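You operate a simulated robot arm through the tools that you are given. There is no shell and no other tool.

You are at the controls of a simulated robot arm. One attempt, no reset.

TASK
Gauge the silver tub's rim and lay the matching lid on it.
Fine: the jaw ends drawn out; the tub stays on the gauge.

The check looks at the end state, three seconds after you hand in, the way a careful person would. Anything else that was tipped, shoved, dropped, spilled or broken makes it a failure. A push-on lid holds only when it is set on centred and level and pressed home; a screw cap is set on level and turned clockwise until tight.

THE ROBOT
A 6-joint arm with a two-finger gripper, fixed in place. Base frame: the origin is on the floor under the middle of its stand, x ahead of it, y to its left, z up; the work surface is at about z = 850. Readings come in mm, rad, newtons and seconds.
It reaches about 1572 mm from its shoulder. Its first joint turns from -2.897 to 2.897 rad. Payload 2.45 kg.
Tool frame: the origin (TCP) lies between the finger pads and is the grasp point; the fingertips stand 20 mm ahead of it; z points along the fingers, y is the line along which they close. The gripper opens to 140 mm; its body begins 168 mm behind the TCP.
Orientation is told as [roll, pitch, yaw] about the base's x, y, z axes, in that order, counted from this pose: with the fingers straight down and closing along the base's y, the tool's x points along the base's -x, its y along +y and its z along -z.

THE INTERFACE
- The arm moves only by the tool nudge_tool. Its argument "moves" is a list of rows, each a list of 7 numbers: the shift along the tool's x, y, z in mm, then the turn, a rotation vector about the tool's x, y, z in rad, then the opening in per cent of the stroke, from 0 (shut) to 100 (fully open). In form: [[dx, dy, dz, ax, ay, az, fingers], ...]. A call has 1 to 20 rows; each row is the pose to reach, as a shift and turn from the pose commanded when the call began, along the tool's axes at that moment. Rows are played at 5 a second. More than 50 mm and 0.15 rad between two rows, or a gripper value outside its range, and nothing of the call is played. A pose out of reach is approached as far as the arm can. The call stops where the force on the tool passes 40 N (or 10 N more than at its start, if that is more) or the arm is blocked; 0.2 s more then pass. Each finger travels about 45 mm/s and halts on what it meets, pressing with about 38 N; the grip force reading is that of the motor and also rises with nothing between the fingers. The clock runs only during rows and for 0.2 s after the last one: add rows that repeat a pose to give the fingers time. The reply holds the time, the measured pose of the TCP, the force on the tool along the base axes, the opening and the grip force, in the units named above and with some noise, with the torque about the TCP (base axes, N m) and any sound that the robot's microphone picked up.
- Cameras (640 x 400 px; columns grow to the right, rows downward): "scene" is fixed at [399.9, 502.3, 1441.6]; the picture's right is [-0.62, -0.79, 0.00], its down [-0.47, 0.37, -0.81] and it looks along [0.63, -0.50, -0.59] (base axes); focal length 220 px, centre (320, 200). "wrist" rides on the gripper at [78, 11, -209] in the tool frame; the picture's right is [-0.14, 0.99, 0.00], its down [-0.92, -0.13, -0.37] and it looks along [-0.37, -0.05, 0.93] (tool axes); focal length 280 px, centre (320, 200). There is no depth. A picture from a camera that has moved, and an enlarged one, comes with that camera's place and axes in the base frame and with its lens.
- grab_frame(camera): a new picture of that camera. No time passes.
- enlarge(camera, box): a new picture of the part [left, top, right, bottom] of that camera's present view, enlarged. No time passes.
- close_job(): hands the job in; it is judged then, once.

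Nothing tells you positions but the pictures and the camera data. Unless the task says otherwise, let go and move clear before handing in.

The tools are called after "Emit:" as a command line: name --pt "numbers of a row" for each row, then --argument value for the rest, lists and objects as JSON in quotes. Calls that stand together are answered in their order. nudge_tool: Moves the arm, as the interface text tells. Its arguments: {"type":"object","properties":{"moves":{"type":"array","items":{"type":"array","items":{"type":"number"}}}},"required":["moves"]} The other tools are called the same way: grab_frame (camera) takes a picture; enlarge (camera, box) takes an enlarged picture of a part of a camera's view; close_job () hands the job in.

At the start:

```text
time: 0.0
ee_pos: [784.8, -226.4, 1240.7]
tool_rot: [0.001, -0.001, 0.003]
ft_force: [0.1, -0.7, 0.8]
torque: [-0.04, 0.0, 0.0]
width: 140.2
grip_force: 0.0
```

scene: 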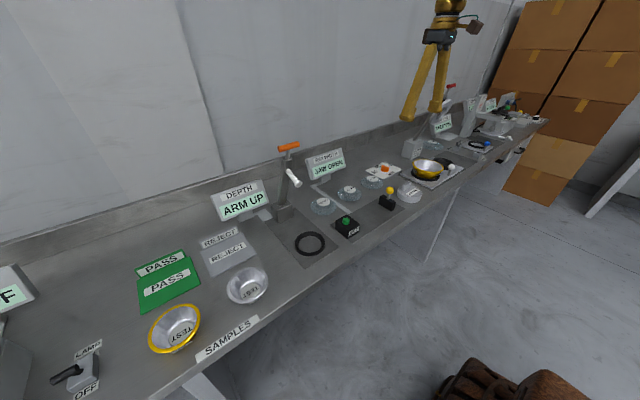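
wrist: 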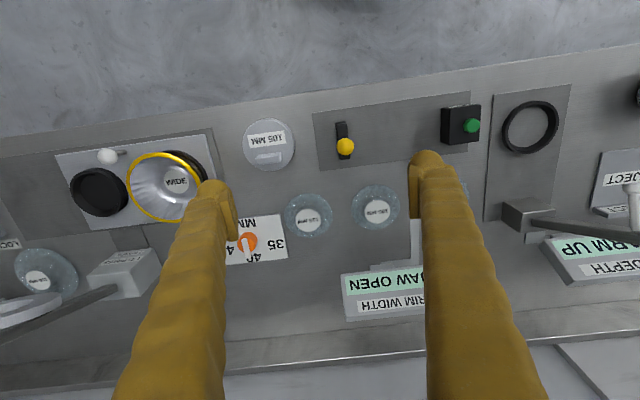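

I see a long bench with several stations: a depth gauge, a rim-width gauge ("JAW OPEN"), lids marked with sizes, and bowls/tubs. I'll look closer before moving anything.

Emit:
enlarge --camera "scene" --box '[270, 130, 430, 250]'

Emit:
enlarge --camera "scene" --box '[390, 90, 550, 210]'

Emit:
enlarge --camera "scene" --box '[120, 210, 320, 360]'

Emit:
enlarge --camera "wrist" --box '[0, 100, 320, 300]'

Emit:
enlarge --camera "wrist" --box '[200, 80, 500, 330]'

```text
3.33 times, centred on (350, 190) of scene
camera zoom: at [399.9, 502.3, 1441.6], right [-0.62, -0.79, 0.0], down [-0.47, 0.37, -0.81], along [0.63, -0.5, -0.59], focal length 732 px, centre (220, 233)
```

zoom: 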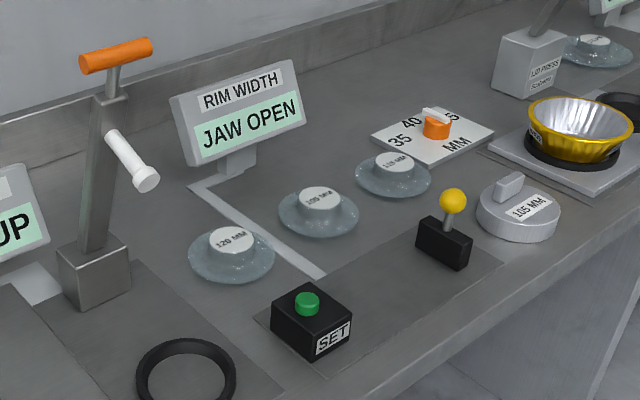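

```text
3.33 times, centred on (470, 150) of scene
camera zoom: at [399.9, 502.3, 1441.6], right [-0.62, -0.79, 0.0], down [-0.47, 0.37, -0.81], along [0.63, -0.5, -0.59], focal length 732 px, centre (-180, 367)
```

zoom: 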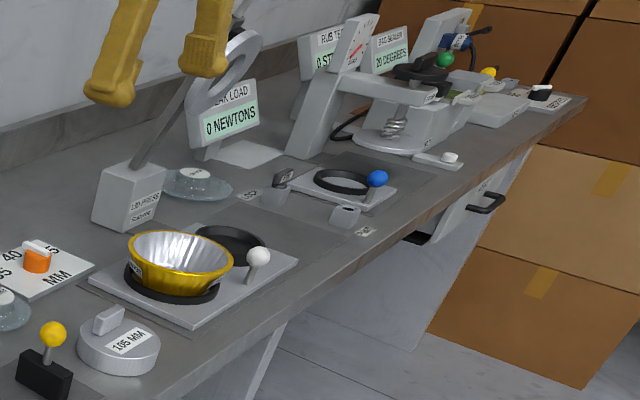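

```text
2.67 times, centred on (220, 285) of scene
camera zoom: at [399.9, 502.3, 1441.6], right [-0.62, -0.79, 0.0], down [-0.47, 0.37, -0.81], along [0.63, -0.5, -0.59], focal length 586 px, centre (587, -27)
```

zoom: 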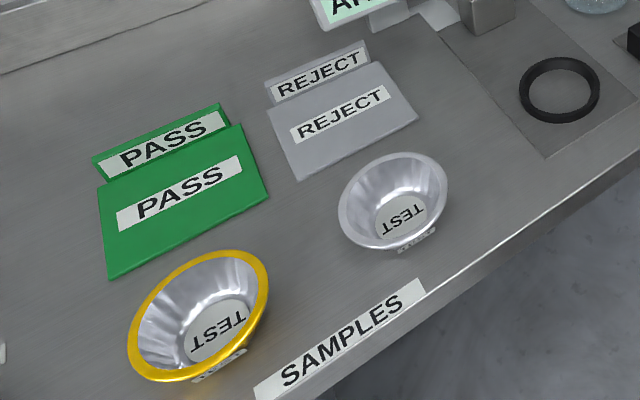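

```text
2.00 times, centred on (160, 200) of wrist
camera zoom: at [705.5, -216.6, 1449.2], right [0.14, 0.99, 0.0], down [0.92, -0.13, 0.37], along [0.37, -0.05, -0.93], focal length 561 px, centre (640, 200)
```

zoom: 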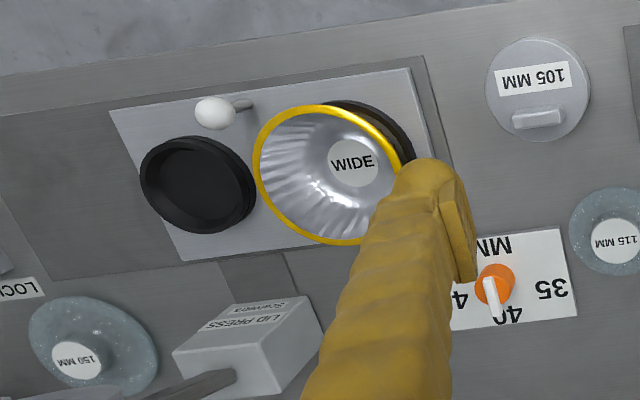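

```text
1.60 times, centred on (350, 205) of wrist
camera zoom: at [705.5, -216.6, 1449.2], right [0.14, 0.99, 0.0], down [0.92, -0.13, 0.37], along [0.37, -0.05, -0.93], focal length 449 px, centre (272, 192)
```

zoom: 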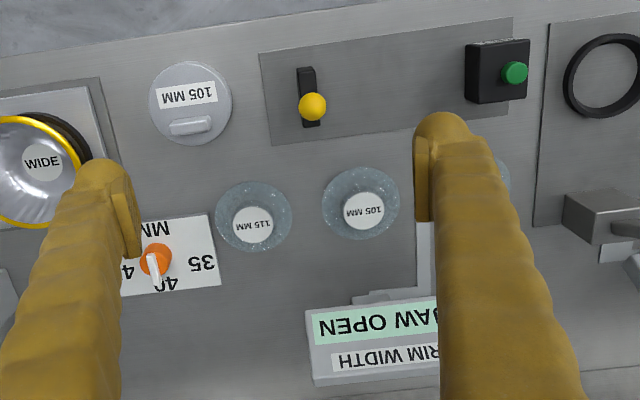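

I see a gauge display "RIM WIDTH – JAW OPEN", three glass lids (120, 105, 115 mm), a silver 105 mm disc, a lever with a yellow knob, and a SET button; two tubs sit at SAMPLES. I want more detail on each before touching anything.

Emit:
enlarge --camera "scene" --box '[300, 180, 420, 250]'

Emit:
enlarge --camera "scene" --box '[380, 140, 460, 210]'

Emit:
enlarge --camera "scene" --box '[140, 260, 280, 360]'

Emit:
enlarge --camera "scene" --box '[0, 250, 140, 400]'

Emit:
enlarge --camera "scene" --box '[200, 130, 360, 260]'

Emit:
enlarge --camera "wrist" --box '[300, 80, 560, 280]'

```text
5.33 times, centred on (360, 215) of scene
camera zoom: at [399.9, 502.3, 1441.6], right [-0.62, -0.79, 0.0], down [-0.47, 0.37, -0.81], along [0.63, -0.5, -0.59], focal length 1171 px, centre (107, 120)
```

zoom: 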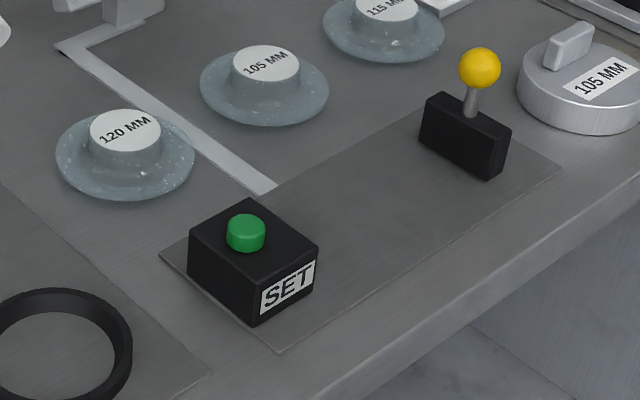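

```text
5.71 times, centred on (420, 175) of scene
camera zoom: at [399.9, 502.3, 1441.6], right [-0.62, -0.79, 0.0], down [-0.47, 0.37, -0.81], along [0.63, -0.5, -0.59], focal length 1255 px, centre (-251, 343)
```

zoom: 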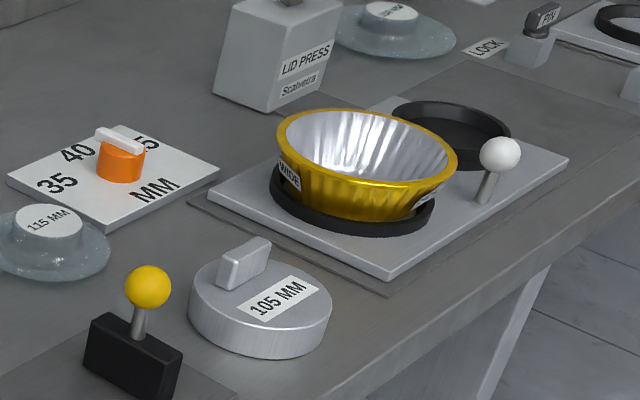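

```text
4.00 times, centred on (210, 310) of scene
camera zoom: at [399.9, 502.3, 1441.6], right [-0.62, -0.79, 0.0], down [-0.47, 0.37, -0.81], along [0.63, -0.5, -0.59], focal length 878 px, centre (760, -240)
```

zoom: 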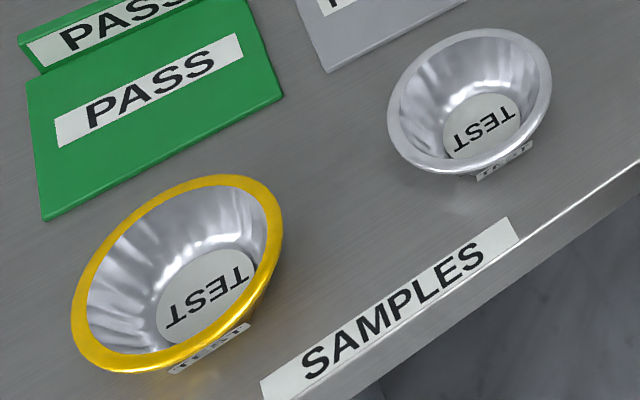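

```text
2.67 times, centred on (70, 325) of scene
camera zoom: at [399.9, 502.3, 1441.6], right [-0.62, -0.79, 0.0], down [-0.47, 0.37, -0.81], along [0.63, -0.5, -0.59], focal length 586 px, centre (987, -133)
```

zoom: 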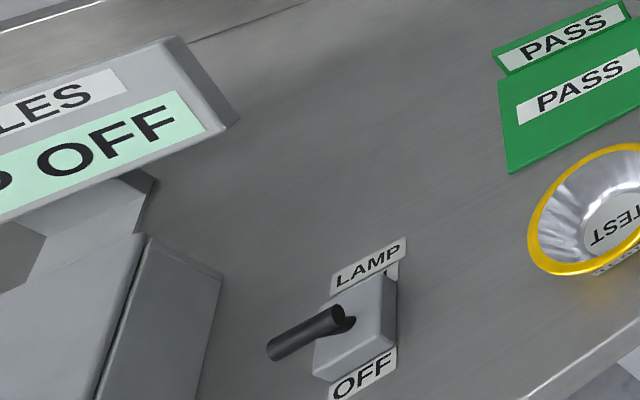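

```text
3.08 times, centred on (280, 195) of scene
camera zoom: at [399.9, 502.3, 1441.6], right [-0.62, -0.79, 0.0], down [-0.47, 0.37, -0.81], along [0.63, -0.5, -0.59], focal length 676 px, centre (443, 215)
```

zoom: 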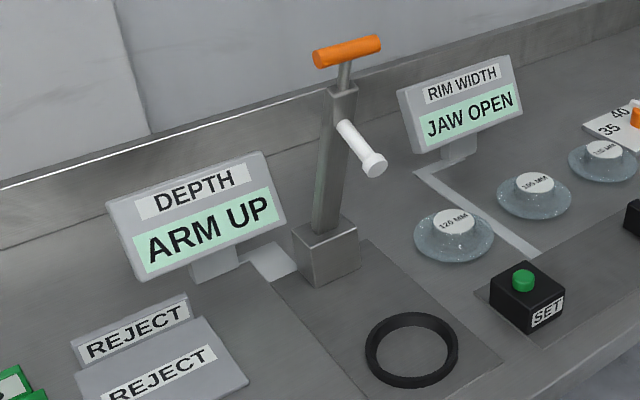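

```text
2.00 times, centred on (430, 180) of wrist
camera zoom: at [705.5, -216.6, 1449.2], right [0.14, 0.99, 0.0], down [0.92, -0.13, 0.37], along [0.37, -0.05, -0.93], focal length 561 px, centre (100, 240)
```

zoom: 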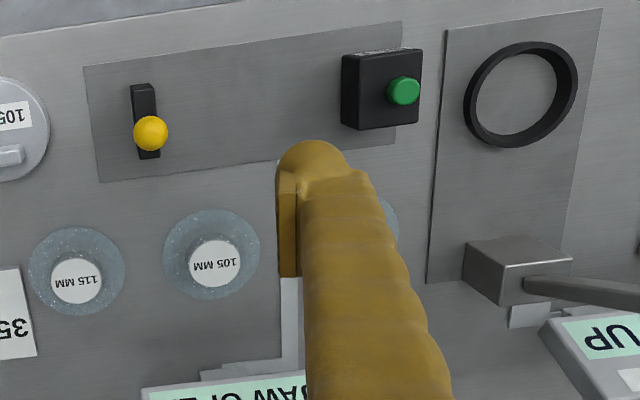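

The gauge appears to be the dark plate running from the sliding black jaw (yellow knob, about x=812, y=-183) to the SET block (about x=811, y=48). The silver TEST tub sits near (800, 446). I'll pull the arm back and across to look at the gauge from above.

Emit:
nudge_tool --pt "30 32 0 0 0 0 100" --pt "60 64 0 0 0 0 100" --pt "90 96 0 0 0 0 100" --pt "120 128 0 0 0 0 100" --pt "150 156 0 0 0 0 100" --pt "150 156 0 0 0 0 100"

Emit:
grab_frame --camera "wrist"

Emit:
grab_frame --camera "scene"

```text
time: 1.4
ee_pos: [630.4, -71.0, 1241.2]
tool_rot: [0.002, 0.001, 0.0]
ft_force: [0.4, 0.4, 0.3]
torque: [0.04, -0.01, -0.01]
width: 139.9
grip_force: 0.0
```

```text
taken
camera wrist: at [551.8, -60.0, 1449.4], right [0.14, 0.99, 0.0], down [0.92, -0.13, 0.37], along [0.37, -0.05, -0.93], focal length 280 px, centre (320, 200)
```

wrist: 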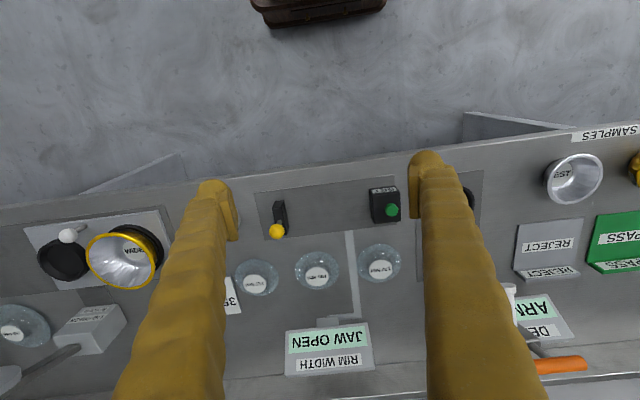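

```text
taken
```

scene: 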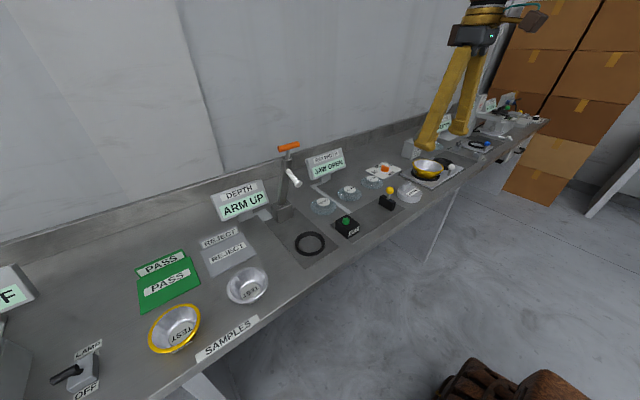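

The gauge plate sits between the jaw block and the SET block, with three lids behind it. I'll enlarge this view for the labels and the positions.

Emit:
enlarge --camera "wrist" --box '[230, 170, 430, 295]'

Emit:
enlarge --camera "wrist" --box '[460, 110, 640, 250]'

Emit:
enlarge --camera "wrist" --box '[0, 190, 240, 370]'

```text
3.20 times, centred on (330, 232) of wrist
camera zoom: at [551.8, -60.0, 1449.4], right [0.14, 0.99, 0.0], down [0.92, -0.13, 0.37], along [0.37, -0.05, -0.93], focal length 897 px, centre (288, 96)
```

zoom: 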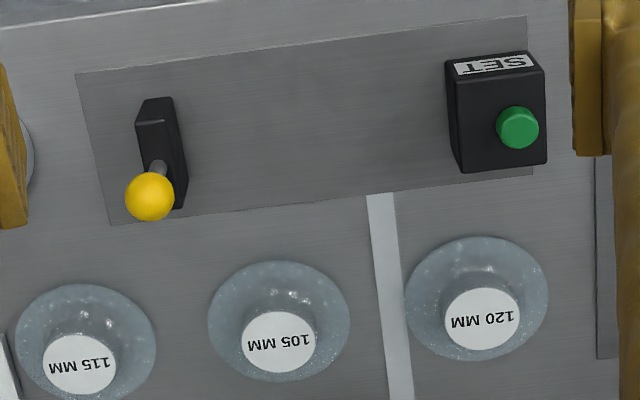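

```text
2.86 times, centred on (550, 180) of wrist
camera zoom: at [551.8, -60.0, 1449.4], right [0.14, 0.99, 0.0], down [0.92, -0.13, 0.37], along [0.37, -0.05, -0.93], focal length 801 px, centre (-337, 257)
```

zoom: 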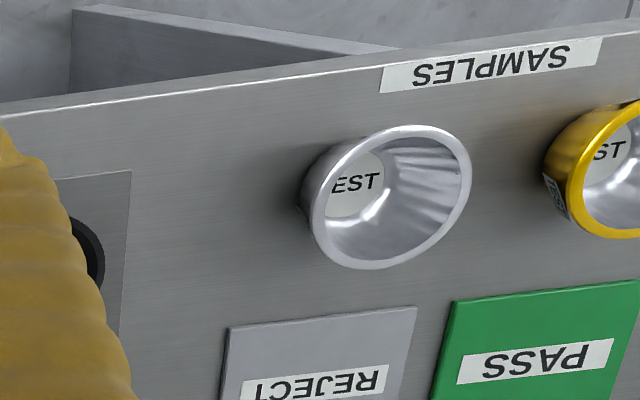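

```text
2.22 times, centred on (120, 280) of wrist
camera zoom: at [551.8, -60.0, 1449.4], right [0.14, 0.99, 0.0], down [0.92, -0.13, 0.37], along [0.37, -0.05, -0.93], focal length 623 px, centre (764, 22)
```

zoom: 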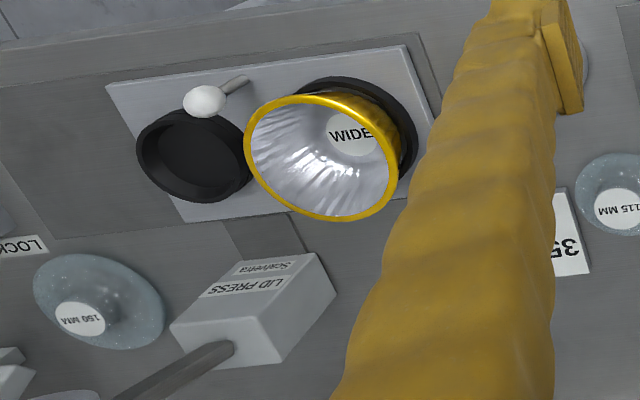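

The plate spans about x 752–877 and y -240–80, with the fixed jaw face at about y=23. The silver tub's rim triangulates to about (803, 443, 885), roughly 115 mm across. I'll travel to a point above the silver tub for a closer look.

Emit:
nudge_tool --pt "-7 43 0 0 0 0 100" --pt "-14 86 0 0 0 0 100" --pt "-21 129 0 0 0 0 100" --pt "-28 172 0 0 0 0 100" --pt "-35 215 10 0 0 0 100" --pt "-42 258 25 0 0 0 100" --pt "-49 301 40 0 0 0 100" --pt "-56 344 60 0 0 0 100" --pt "-63 387 80 0 0 0 100" --pt "-70 430 100 0 0 0 100" --pt "-76 473 120 0 0 0 100" --pt "-82 514 141 0 0 0 100" --pt "-82 514 141 0 0 0 100"

Emit:
grab_frame --camera "wrist"

Emit:
grab_frame --camera "scene"

```text
time: 4.2
ee_pos: [714.9, 445.5, 1099.7]
tool_rot: [0.0, 0.001, -0.002]
ft_force: [-0.5, 0.6, -0.9]
torque: [0.02, -0.02, -0.02]
width: 139.9
grip_force: 0.0
```

```text
taken
camera wrist: at [635.2, 454.7, 1309.4], right [0.14, 0.99, 0.0], down [0.92, -0.13, 0.37], along [0.37, -0.05, -0.93], focal length 280 px, centre (320, 200)
```

wrist: 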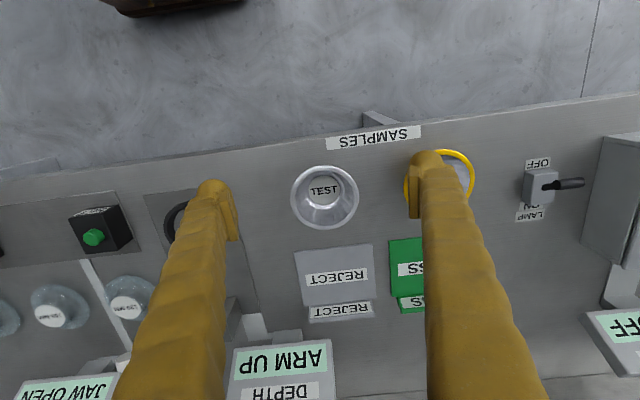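

```text
taken
```

scene: 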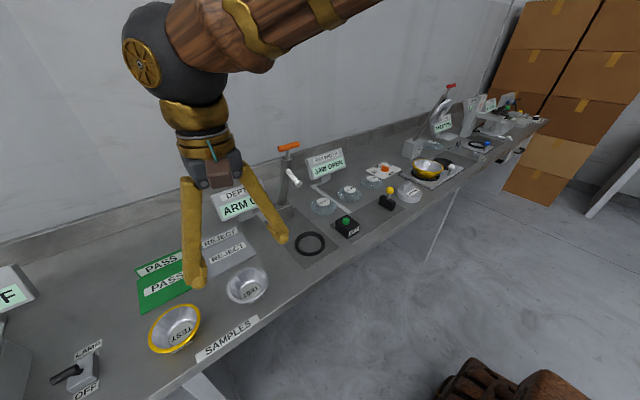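

The silver tub is in view below and ahead of the gripper. I'll enlarge it to find its centre and its rim.

Emit:
enlarge --camera "wrist" --box '[270, 140, 380, 250]'

Emit:
enlarge --camera "wrist" --box '[0, 160, 240, 340]'

Emit:
enlarge --camera "scene" --box '[200, 240, 300, 320]'

```text
3.64 times, centred on (325, 195) of wrist
camera zoom: at [635.2, 454.7, 1309.4], right [0.14, 0.99, 0.0], down [0.92, -0.13, 0.37], along [0.37, -0.05, -0.93], focal length 1020 px, centre (302, 218)
```

zoom: 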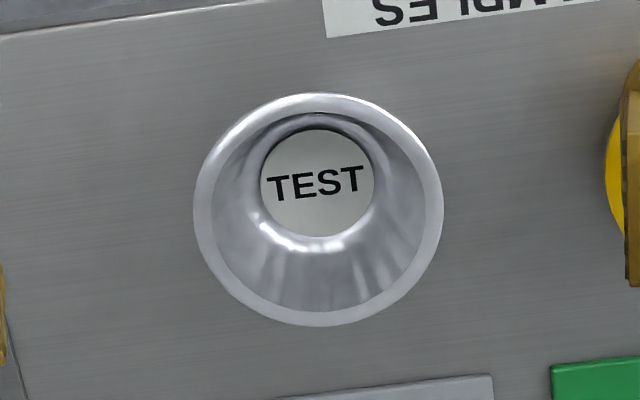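

```text
2.22 times, centred on (120, 250) of wrist
camera zoom: at [635.2, 454.7, 1309.4], right [0.14, 0.99, 0.0], down [0.92, -0.13, 0.37], along [0.37, -0.05, -0.93], focal length 623 px, centre (764, 89)
```

zoom: 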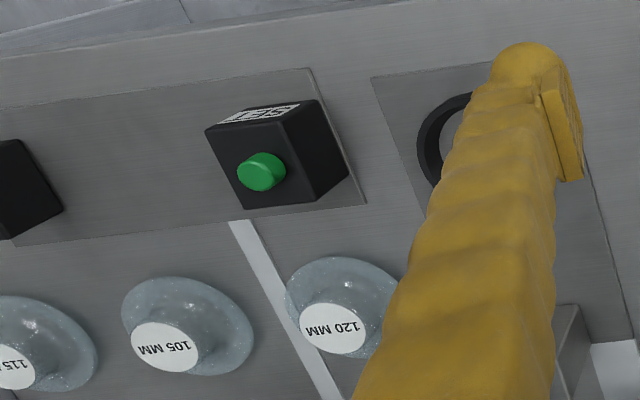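

```text
5.00 times, centred on (250, 280) of scene
camera zoom: at [399.9, 502.3, 1441.6], right [-0.62, -0.79, 0.0], down [-0.47, 0.37, -0.81], along [0.63, -0.5, -0.59], focal length 1098 px, centre (670, -200)
```

zoom: 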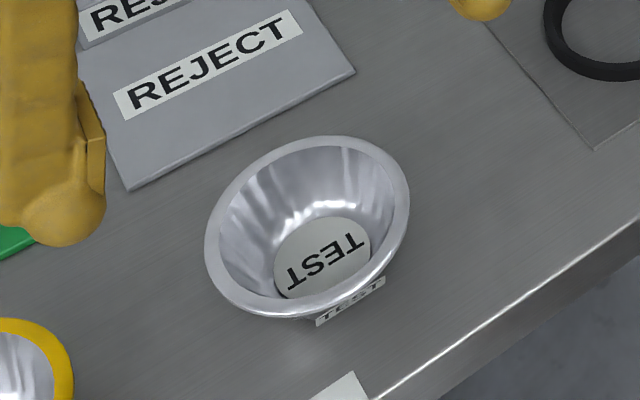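

The silver tub's centre works out at about (800.5, 439.6), with the rim near z=886 and about 112 mm across. I'll turn the gripper 90° while still high so it closes along x, which will fit between the gauge jaws later.

Emit:
nudge_tool --pt "0 0 0 0 0 0.1428 100" --pt "0 0 0 0 0 0.2856 100" --pt "0 0 0 0 0 0.4284 100" --pt "0 0 0 0 0 0.5712 100" --pt "0 0 0 0 0 0.714 100" --pt "0 0 0 0 0 0.8568 100" --pt "0 0 0 0 0 0.9996 100" --pt "0 0 0 0 0 1.1424 100" --pt "0 0 0 0 0 1.2852 100" --pt "0 0 0 0 0 1.428 100" --pt "0 0 0 0 0 1.5708 100" --pt "0 0 0 0 0 1.5708 100"

Emit:
grab_frame --camera "wrist"

Emit:
grab_frame --camera "scene"

```text
time: 6.8
ee_pos: [716.0, 443.3, 1099.0]
tool_rot: [0.0, 0.001, -1.572]
ft_force: [-0.1, -0.2, -0.2]
torque: [0.01, 0.0, -0.04]
width: 140.3
grip_force: 0.1
```

```text
taken
camera wrist: at [726.1, 520.9, 1307.9], right [0.99, -0.14, 0.0], down [-0.13, -0.92, 0.37], along [-0.05, -0.37, -0.93], focal length 280 px, centre (320, 200)
```

wrist: 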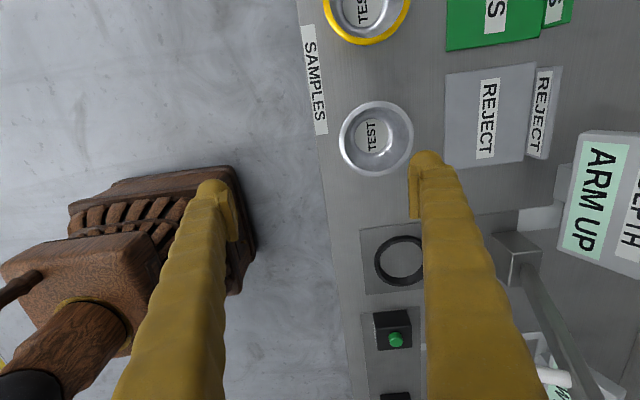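

```text
taken
```

scene: 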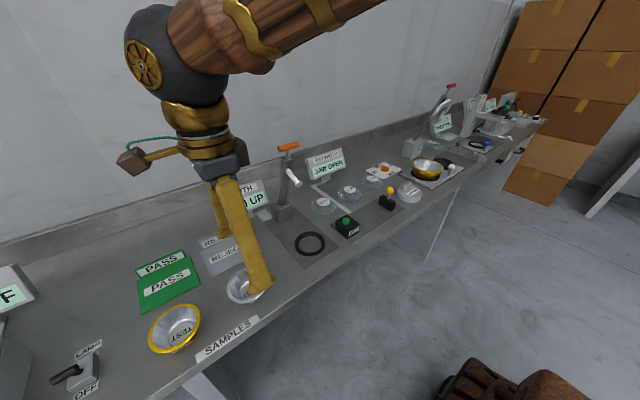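

The gripper turned cleanly, and this second view confirms the tub centre at about (800, 440). I'll move above it and lower part of the way.

Emit:
nudge_tool --pt "-1 21 20 0 0 0 100" --pt "-2 42 45 0 0 0 100" --pt "-3 63 75 0 0 0 100" --pt "-3.5 84.3 105 0 0 0 100" --pt "-3.5 84.3 139 0 0 0 100" --pt "-3.5 84.3 139 0 0 0 100"

Emit:
grab_frame --camera "wrist"

Emit:
enlarge --camera "scene" --box '[140, 200, 340, 340]'

```text
time: 8.2
ee_pos: [803.9, 441.2, 958.4]
tool_rot: [0.0, 0.001, -1.569]
ft_force: [0.2, 0.5, 0.3]
torque: [0.01, -0.03, 0.0]
width: 140.1
grip_force: 0.2
```

```text
taken
camera wrist: at [813.2, 517.0, 1168.1], right [0.99, -0.14, 0.0], down [-0.13, -0.92, 0.37], along [-0.05, -0.37, -0.93], focal length 280 px, centre (320, 200)
```

wrist: 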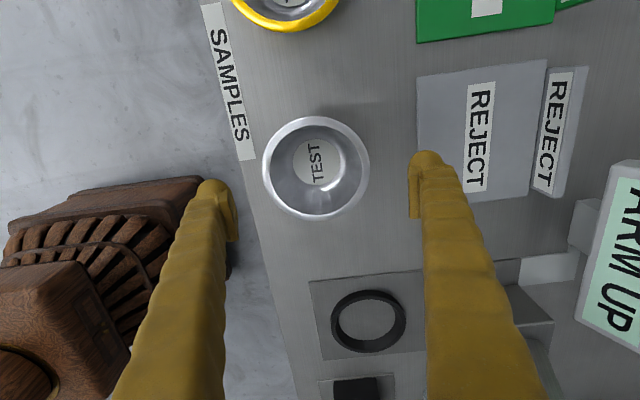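

```text
2.86 times, centred on (240, 270) of scene
camera zoom: at [399.9, 502.3, 1441.6], right [-0.62, -0.79, 0.0], down [-0.47, 0.37, -0.81], along [0.63, -0.5, -0.59], focal length 627 px, centre (549, 0)
```

zoom: 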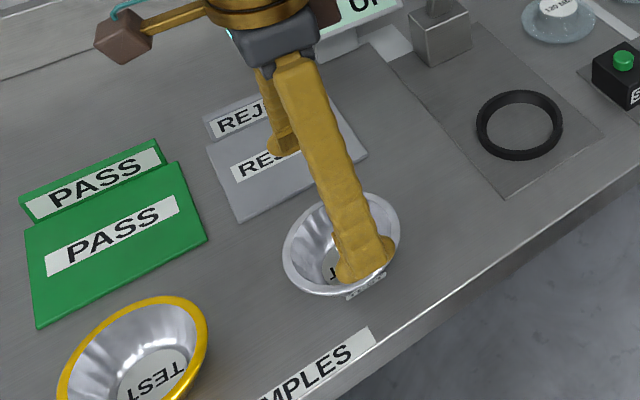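

The tub centre reads about (799.5, 439.3), and the TCP is 2–3 mm off it in x. I'll correct that and lower until the pads straddle the rim.

Emit:
nudge_tool --pt "0 -3 15 0 0 0 100" --pt "0 -3 35 0 0 0 100" --pt "0 -3 55 0 0 0 100" --pt "0 -3 70 0 0 0 100" --pt "0 -3 78 0 0 0 100" --pt "0 -3 78 0 0 0 100"

Emit:
grab_frame --camera "wrist"

Emit:
enlarge --camera "scene" --box '[180, 210, 320, 330]'

```text
time: 9.6
ee_pos: [798.0, 440.4, 882.0]
tool_rot: [0.0, 0.001, -1.569]
ft_force: [0.2, 0.6, 0.5]
torque: [0.03, 0.02, 0.0]
width: 139.8
grip_force: 0.1
```

```text
taken
camera wrist: at [807.7, 517.7, 1090.2], right [0.99, -0.14, 0.0], down [-0.13, -0.92, 0.37], along [-0.05, -0.37, -0.93], focal length 280 px, centre (320, 200)
```

wrist: 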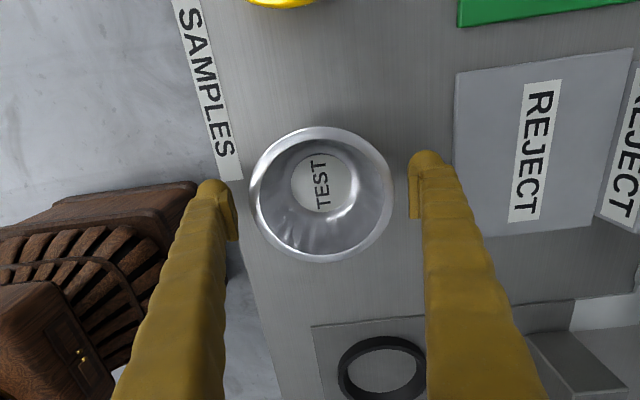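

```text
3.33 times, centred on (250, 270) of scene
camera zoom: at [399.9, 502.3, 1441.6], right [-0.62, -0.79, 0.0], down [-0.47, 0.37, -0.81], along [0.63, -0.5, -0.59], focal length 732 px, centre (553, -33)
```

zoom: 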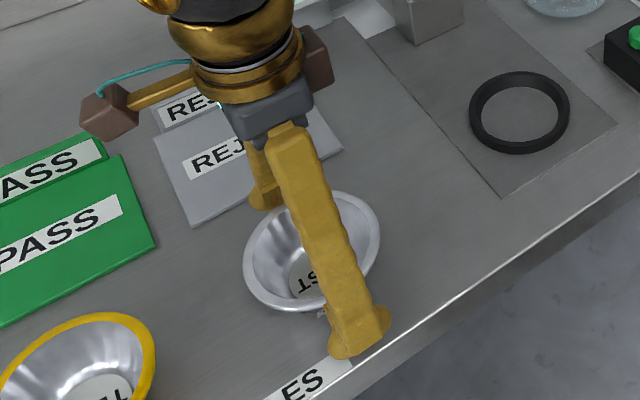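

The rim is centred between the pads, with roughly a 14 mm gap on each side. I'll close on the rim and read the width.

Emit:
nudge_tool --pt "0 0 0 0 0 0 90" --pt "0 0 0 0 0 0 84" --pt "0 0 0 0 0 0 78" --pt "0 0 0 0 0 0 72" --pt "0 0 0 0 0 0 72" --pt "0 0 0 0 0 0 72"

Emit:
grab_frame --camera "wrist"

```text
time: 11.0
ee_pos: [799.0, 440.3, 882.1]
tool_rot: [0.0, 0.0, -1.57]
ft_force: [-1.0, -0.2, -0.2]
torque: [0.0, 0.01, 0.02]
width: 101.0
grip_force: 0.1
```

```text
taken
camera wrist: at [807.7, 517.7, 1090.2], right [0.99, -0.14, 0.0], down [-0.13, -0.92, 0.37], along [-0.05, -0.37, -0.93], focal length 280 px, centre (320, 200)
```

wrist: 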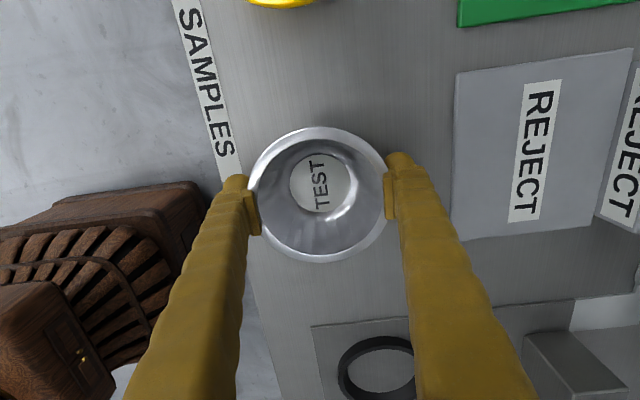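

The fingers closed to 101 mm with no grip force, so they have not caught the rim yet. I'll look closely at where the pads are relative to the rim.

Emit:
enlarge --camera "wrist" --box '[210, 110, 430, 280]'

Emit:
enlarge --camera "scene" --box '[200, 230, 300, 320]'

```text
2.35 times, centred on (320, 195) of wrist
camera zoom: at [807.7, 517.7, 1090.2], right [0.99, -0.14, 0.0], down [-0.13, -0.92, 0.37], along [-0.05, -0.37, -0.93], focal length 660 px, centre (320, 212)
```

zoom: 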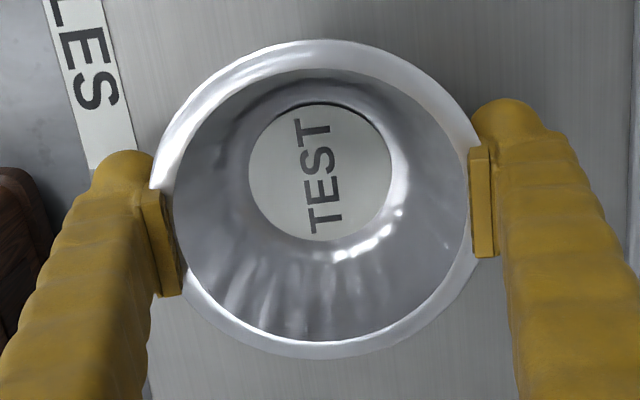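

```text
4.44 times, centred on (250, 275) of scene
camera zoom: at [399.9, 502.3, 1441.6], right [-0.62, -0.79, 0.0], down [-0.47, 0.37, -0.81], along [0.63, -0.5, -0.59], focal length 976 px, centre (631, -133)
```

zoom: 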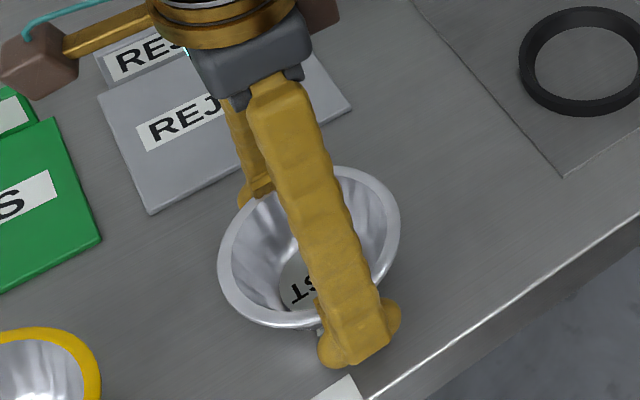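

The pads look level with the rim, but the force is still zero. I'll close a little further in small steps, watching grip force.

Emit:
nudge_tool --pt "0 0 0 0 0 0 70" --pt "0 0 0 0 0 0 68" --pt "0 0 0 0 0 0 66" --pt "0 0 0 0 0 0 66" --pt "0 0 0 0 0 0 66"

Emit:
enlarge --camera "wrist" --box '[210, 110, 430, 280]'

```text
time: 12.2
ee_pos: [798.7, 440.4, 880.7]
tool_rot: [0.0, 0.0, -1.568]
ft_force: [0.8, 0.4, 2.3]
torque: [0.01, 0.02, -0.03]
width: 94.0
grip_force: 26.8
```

```text
2.35 times, centred on (320, 195) of wrist
camera zoom: at [807.7, 517.7, 1090.3], right [0.99, -0.14, 0.0], down [-0.13, -0.92, 0.37], along [-0.05, -0.37, -0.93], focal length 660 px, centre (320, 212)
```

zoom: 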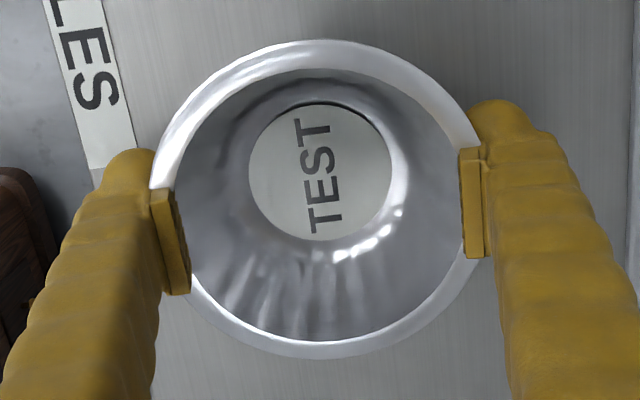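

The pads have now met the wall at 94 mm with 27 N of grip. I'll tighten slightly and lift a small amount to test the hold.

Emit:
nudge_tool --pt "0 0 0 0 0 0 62" --pt "0 0 0 0 0 0 60" --pt "0 0 0 0 0 0 60" --pt "0 0 -5 0 0 0 60" --pt "0 0 -12 0 0 0 60" --pt "0 0 -20 0 0 0 60" --pt "0 0 -20 0 0 0 60"

Emit:
grab_frame --camera "wrist"

Emit:
enlarge --camera "scene" --box '[200, 230, 300, 320]'

```text
time: 13.8
ee_pos: [796.9, 440.2, 902.0]
tool_rot: [0.001, -0.001, -1.571]
ft_force: [0.5, 0.2, 0.6]
torque: [0.0, 0.0, 0.01]
width: 88.5
grip_force: 38.2
```

```text
taken
camera wrist: at [806.8, 517.7, 1110.4], right [0.99, -0.14, 0.0], down [-0.13, -0.92, 0.37], along [-0.05, -0.37, -0.93], focal length 280 px, centre (320, 200)
```

wrist: 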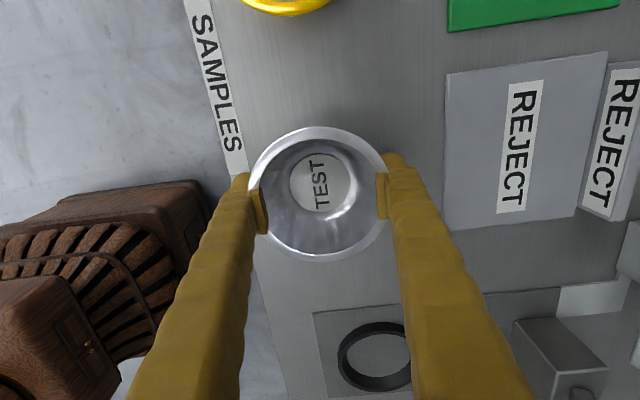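

```text
4.44 times, centred on (250, 275) of scene
camera zoom: at [399.9, 502.3, 1441.6], right [-0.62, -0.79, 0.0], down [-0.47, 0.37, -0.81], along [0.63, -0.5, -0.59], focal length 976 px, centre (631, -133)
```

zoom: 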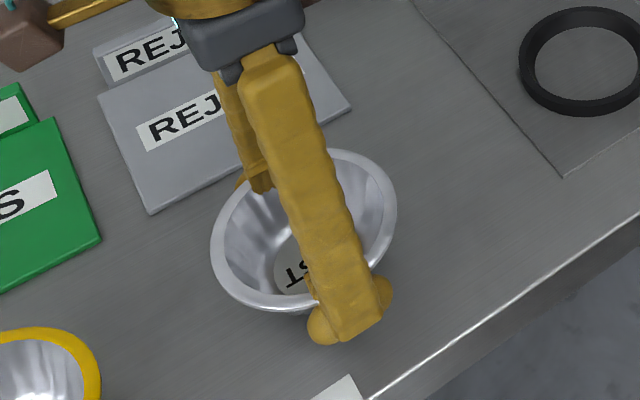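

The tub is held and lifted level. I'll carry it to the gauge on a path well in front (x≈700) of the depth gauge's overhanging plunger, then centre it over the plate.

Emit:
nudge_tool --pt "0 0 -30 0 0 0 60" --pt "0 -20 -60 0 0 0 60" --pt "0 -55 -83 0 0 0 60" --pt "-10 -97 -83 0 0 0 60" --pt "-50 -97 -83 0 0 0 60" --pt "-90 -97 -83 0 0 0 60" --pt "-130 -97 -83 0 0 0 60" --pt "-170 -97 -83 0 0 0 60" --pt "-210 -97 -83 0 0 0 60" --pt "-250 -97 -83 0 0 0 60" --pt "-290 -97 -83 0 0 0 60" --pt "-330 -97 -83 0 0 0 60" --pt "-370 -90 -83 0 0 0 60" --pt "-405 -65 -83 0 0 0 60" --pt "-435 -35 -83 0 0 0 60" --pt "-460 -5 -83 0 0 0 60" --pt "-479 17 -83 0 0 0 60" --pt "-479 17 -83 0 0 0 60" --pt "-479 17 -83 0 0 0 60"

Emit:
grab_frame --camera "wrist"

Emit:
grab_frame --camera "scene"

```text
time: 17.8
ee_pos: [814.0, -37.1, 986.1]
tool_rot: [0.0, 0.0, -1.568]
ft_force: [0.1, 0.5, 0.1]
torque: [-0.02, 0.01, 0.02]
width: 88.0
grip_force: 37.9
```

```text
taken
camera wrist: at [823.6, 39.9, 1194.1], right [0.99, -0.14, 0.0], down [-0.13, -0.92, 0.37], along [-0.05, -0.37, -0.93], focal length 280 px, centre (320, 200)
```

wrist: 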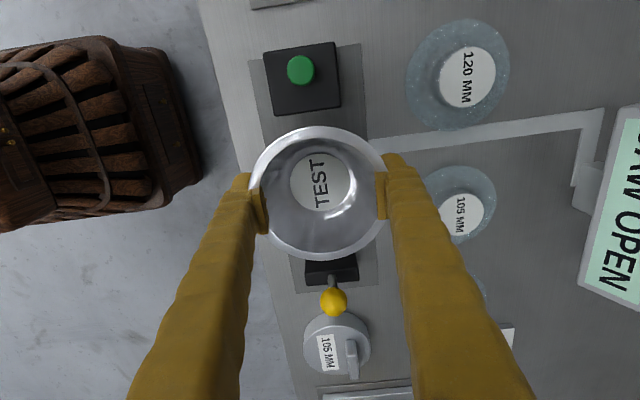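

```text
taken
```

scene: 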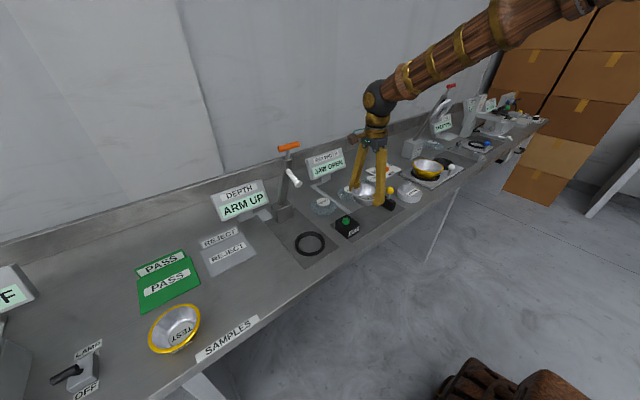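

The tub hangs over the gauge plate, between the SET block (face at about y=21, centred at x≈808) and the sliding jaw (about y=-187, centred at x≈807). I'll shift it to about (809, -41) and lower it to just above the plate.

Emit:
nudge_tool --pt "-3 -4 20 0 0 0 60" --pt "-3 -4 45 0 0 0 60" --pt "-3 -4 70 0 0 0 60" --pt "-3 -4 85 0 0 0 60" --pt "-3 -4 93 0 0 0 60" --pt "-3 -4 93 0 0 0 60"

Emit:
grab_frame --camera "wrist"

Emit:
enlarge --camera "scene" --box '[310, 150, 430, 250]'

```text
time: 19.2
ee_pos: [812.3, -41.1, 891.7]
tool_rot: [0.0, 0.0, -1.569]
ft_force: [-0.6, -0.3, -1.0]
torque: [-0.02, 0.01, 0.01]
width: 87.9
grip_force: 37.8
```

```text
taken
camera wrist: at [820.5, 35.4, 1100.4], right [0.99, -0.14, 0.0], down [-0.13, -0.92, 0.37], along [-0.05, -0.37, -0.93], focal length 280 px, centre (320, 200)
```

wrist: 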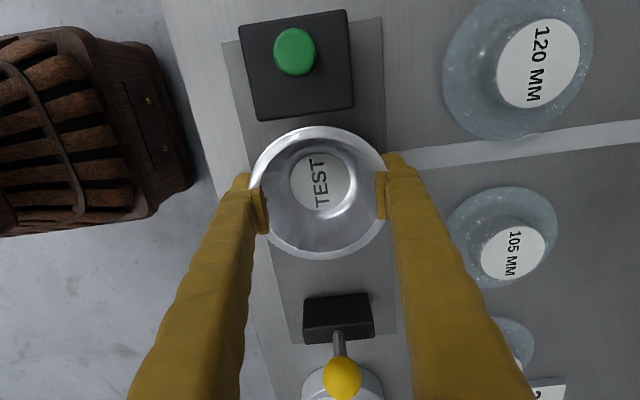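

```text
4.00 times, centred on (370, 200) of scene
camera zoom: at [399.9, 502.3, 1441.6], right [-0.62, -0.79, 0.0], down [-0.47, 0.37, -0.81], along [0.63, -0.5, -0.59], focal length 878 px, centre (120, 200)
```

zoom: 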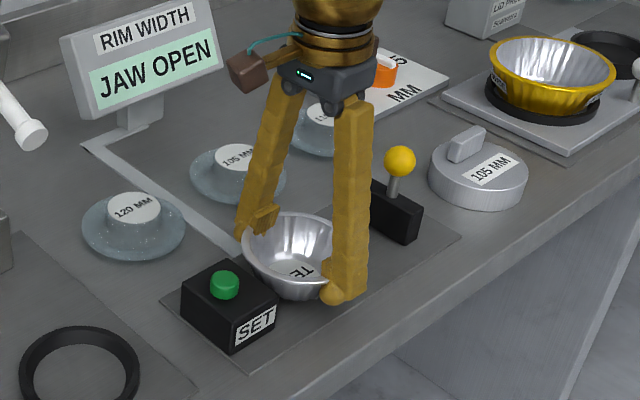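

The tub is centred in line with both jaws, with about a 7 mm gap to the SET block. I'll lower it gently onto the plate.

Emit:
nudge_tool --pt "0 0 2 0 0 0 60" --pt "0 0 4 0 0 0 60" --pt "0 0 6 0 0 0 60" --pt "0 0 8 0 0 0 60" --pt "0 0 8 0 0 0 60"

Emit:
enlarge --camera "scene" --box '[320, 180, 410, 250]'

```text
time: 20.4
ee_pos: [811.8, -43.1, 884.8]
tool_rot: [0.002, 0.001, -1.569]
ft_force: [1.5, 0.5, 39.4]
torque: [-0.05, -0.04, -0.01]
width: 89.0
grip_force: 38.0
```

```text
5.71 times, centred on (365, 215) of scene
camera zoom: at [399.9, 502.3, 1441.6], right [-0.62, -0.79, 0.0], down [-0.47, 0.37, -0.81], along [0.63, -0.5, -0.59], focal length 1255 px, centre (63, 114)
```

zoom: 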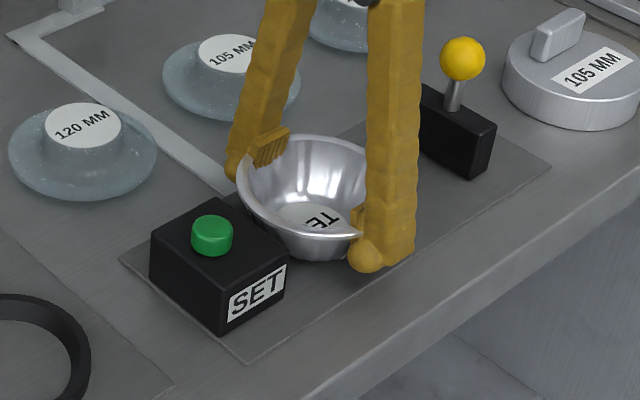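

The tub has touched down, with about 39 N on the tool. I'll ease the pressure off and then open the fingers.

Emit:
nudge_tool --pt "0 0 -1.5 0 0 0 60" --pt "0 0 -2 0 0 0 60" --pt "0 0 -2 0 0 0 64" --pt "0 0 -2 0 0 0 70" --pt "0 0 -2 0 0 0 80" --pt "0 0 -2 0 0 0 92" --pt "0 0 -2 0 0 0 96" --pt "0 0 -2 0 0 0 96" --pt "0 0 -2 0 0 0 96"

Emit:
grab_frame --camera "wrist"

Emit:
enlarge --camera "scene" --box '[320, 180, 410, 250]'

```text
time: 22.4
ee_pos: [810.4, -40.8, 885.4]
tool_rot: [0.001, 0.001, -1.568]
ft_force: [0.4, -0.9, 0.6]
torque: [-0.03, 0.04, 0.02]
width: 134.3
grip_force: 0.1
```

```text
taken
camera wrist: at [820.2, 35.0, 1094.5], right [0.99, -0.14, 0.0], down [-0.13, -0.92, 0.37], along [-0.05, -0.37, -0.93], focal length 280 px, centre (320, 200)
```

wrist: 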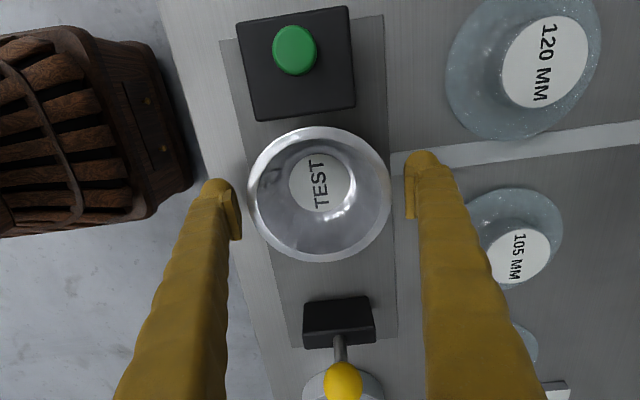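

```text
5.71 times, centred on (365, 215) of scene
camera zoom: at [399.9, 502.3, 1441.6], right [-0.62, -0.79, 0.0], down [-0.47, 0.37, -0.81], along [0.63, -0.5, -0.59], focal length 1255 px, centre (63, 114)
```

zoom: 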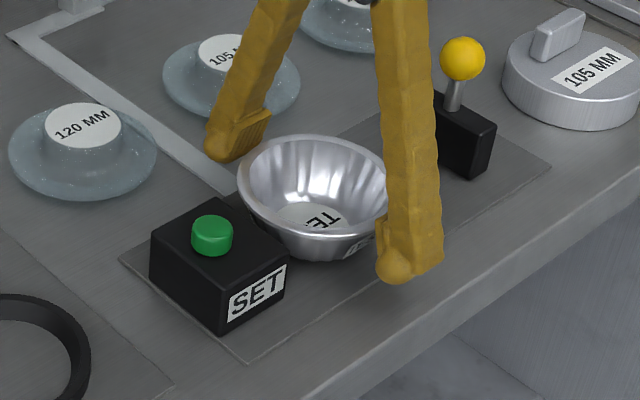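

The tub stands on the plate, released. I'll raise clear and move above the yellow jaw knob, which triangulates to about (810, -190, 937).

Emit:
nudge_tool --pt "0 0 -30 0 0 0 96" --pt "0 0 -70 0 0 0 96" --pt "0 0 -105 0 0 0 96" --pt "-40 0 -110 0 0 0 80" --pt "-80 0 -110 0 0 0 65" --pt "-120 0 -110 0 0 0 55" --pt "-148 0 -110 0 0 0 50" --pt "-148 0 -110 0 0 0 50"

Emit:
grab_frame --camera "wrist"

Emit:
enlarge --camera "scene" --box '[310, 130, 430, 240]'

```text
time: 24.2
ee_pos: [809.9, -191.1, 997.2]
tool_rot: [0.0, -0.001, -1.57]
ft_force: [-0.2, -0.8, -0.4]
torque: [0.02, 0.01, -0.03]
width: 70.0
grip_force: 0.0
```

```text
taken
camera wrist: at [817.9, -113.8, 1205.7], right [0.99, -0.14, 0.0], down [-0.13, -0.92, 0.37], along [-0.05, -0.37, -0.93], focal length 280 px, centre (320, 200)
```

wrist: 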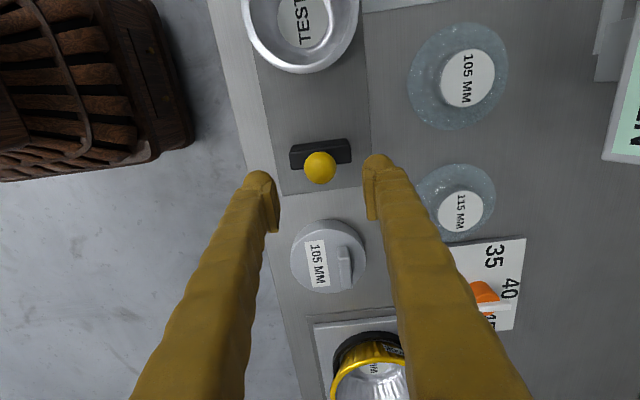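

```text
3.64 times, centred on (370, 185) of scene
camera zoom: at [399.9, 502.3, 1441.6], right [-0.62, -0.79, 0.0], down [-0.47, 0.37, -0.81], along [0.63, -0.5, -0.59], focal length 798 px, centre (138, 254)
```

zoom: 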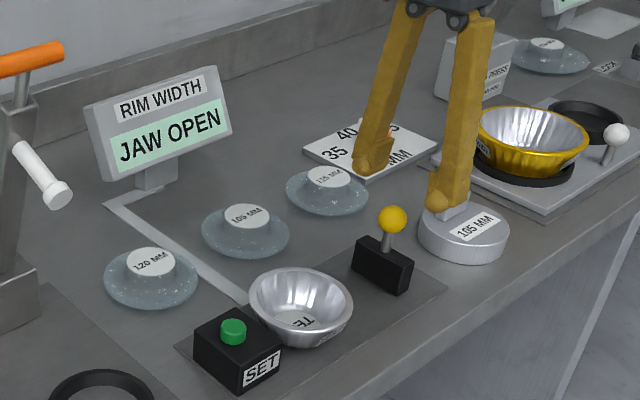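

The knob is right below, at about (808, -187.5). I'll lower to it and close the fingers around it.

Emit:
nudge_tool --pt "3.5 1 20 0 0 0 50" --pt "3.5 1 40 0 0 0 50" --pt "3.5 1 58 0 0 0 50" --pt "3.5 1 58 0 0 0 50"

Emit:
grab_frame --camera "wrist"

Emit:
enlarge --camera "scene" --box '[340, 140, 440, 230]'

```text
time: 25.2
ee_pos: [812.2, -186.0, 937.4]
tool_rot: [0.0, 0.002, -1.567]
ft_force: [-0.4, 1.0, 0.4]
torque: [-0.01, 0.01, 0.03]
width: 70.0
grip_force: 0.0
```

```text
taken
camera wrist: at [820.8, -108.3, 1146.9], right [0.99, -0.14, 0.0], down [-0.13, -0.92, 0.37], along [-0.05, -0.37, -0.93], focal length 280 px, centre (320, 200)
```

wrist: 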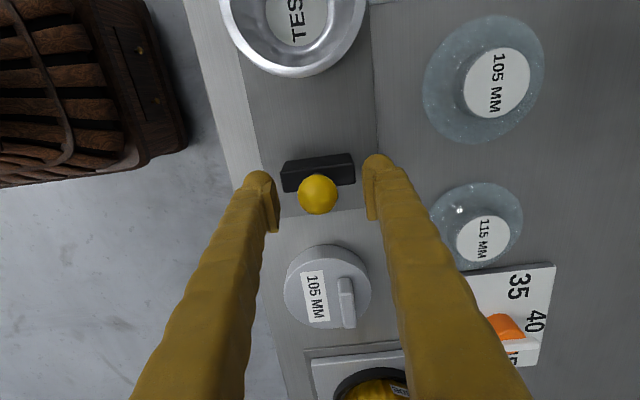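

```text
4.44 times, centred on (390, 185) of scene
camera zoom: at [399.9, 502.3, 1441.6], right [-0.62, -0.79, 0.0], down [-0.47, 0.37, -0.81], along [0.63, -0.5, -0.59], focal length 976 px, centre (9, 267)
```

zoom: 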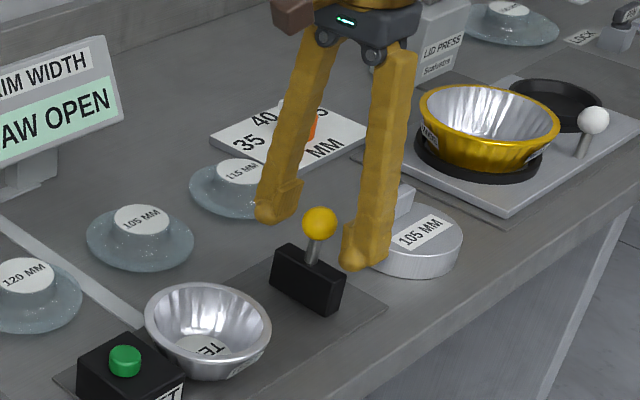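

The knob sits between the pads. I'll close on it.

Emit:
nudge_tool --pt "-1 0 3 0 0 0 40" --pt "-1 0 5 0 0 0 30" --pt "-1 0 5 0 0 0 20" --pt "-1 0 5 0 0 0 15" --pt "-1 0 5 0 0 0 15" --pt "-1 0 5 0 0 0 15"

Emit:
grab_frame --camera "wrist"

Emit:
enlarge --camera "scene" --box '[290, 140, 430, 240]'

```text
time: 26.6
ee_pos: [811.5, -187.0, 933.5]
tool_rot: [0.0, 0.0, -1.569]
ft_force: [-17.6, 1.7, 2.0]
torque: [0.0, -0.14, 0.05]
width: 31.9
grip_force: 8.2
```

```text
taken
camera wrist: at [821.0, -110.0, 1142.0], right [0.99, -0.14, 0.0], down [-0.13, -0.92, 0.37], along [-0.05, -0.37, -0.93], focal length 280 px, centre (320, 200)
```

wrist: 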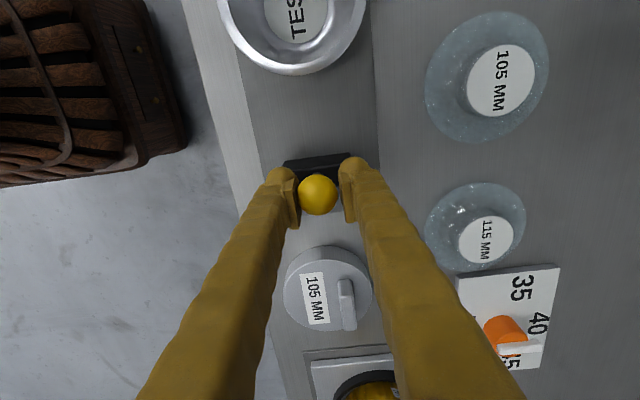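

```text
4.00 times, centred on (360, 190) of scene
camera zoom: at [399.9, 502.3, 1441.6], right [-0.62, -0.79, 0.0], down [-0.47, 0.37, -0.81], along [0.63, -0.5, -0.59], focal length 878 px, centre (160, 240)
```

zoom: 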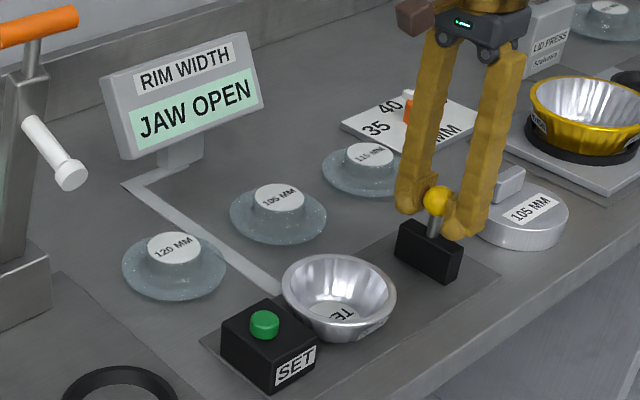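

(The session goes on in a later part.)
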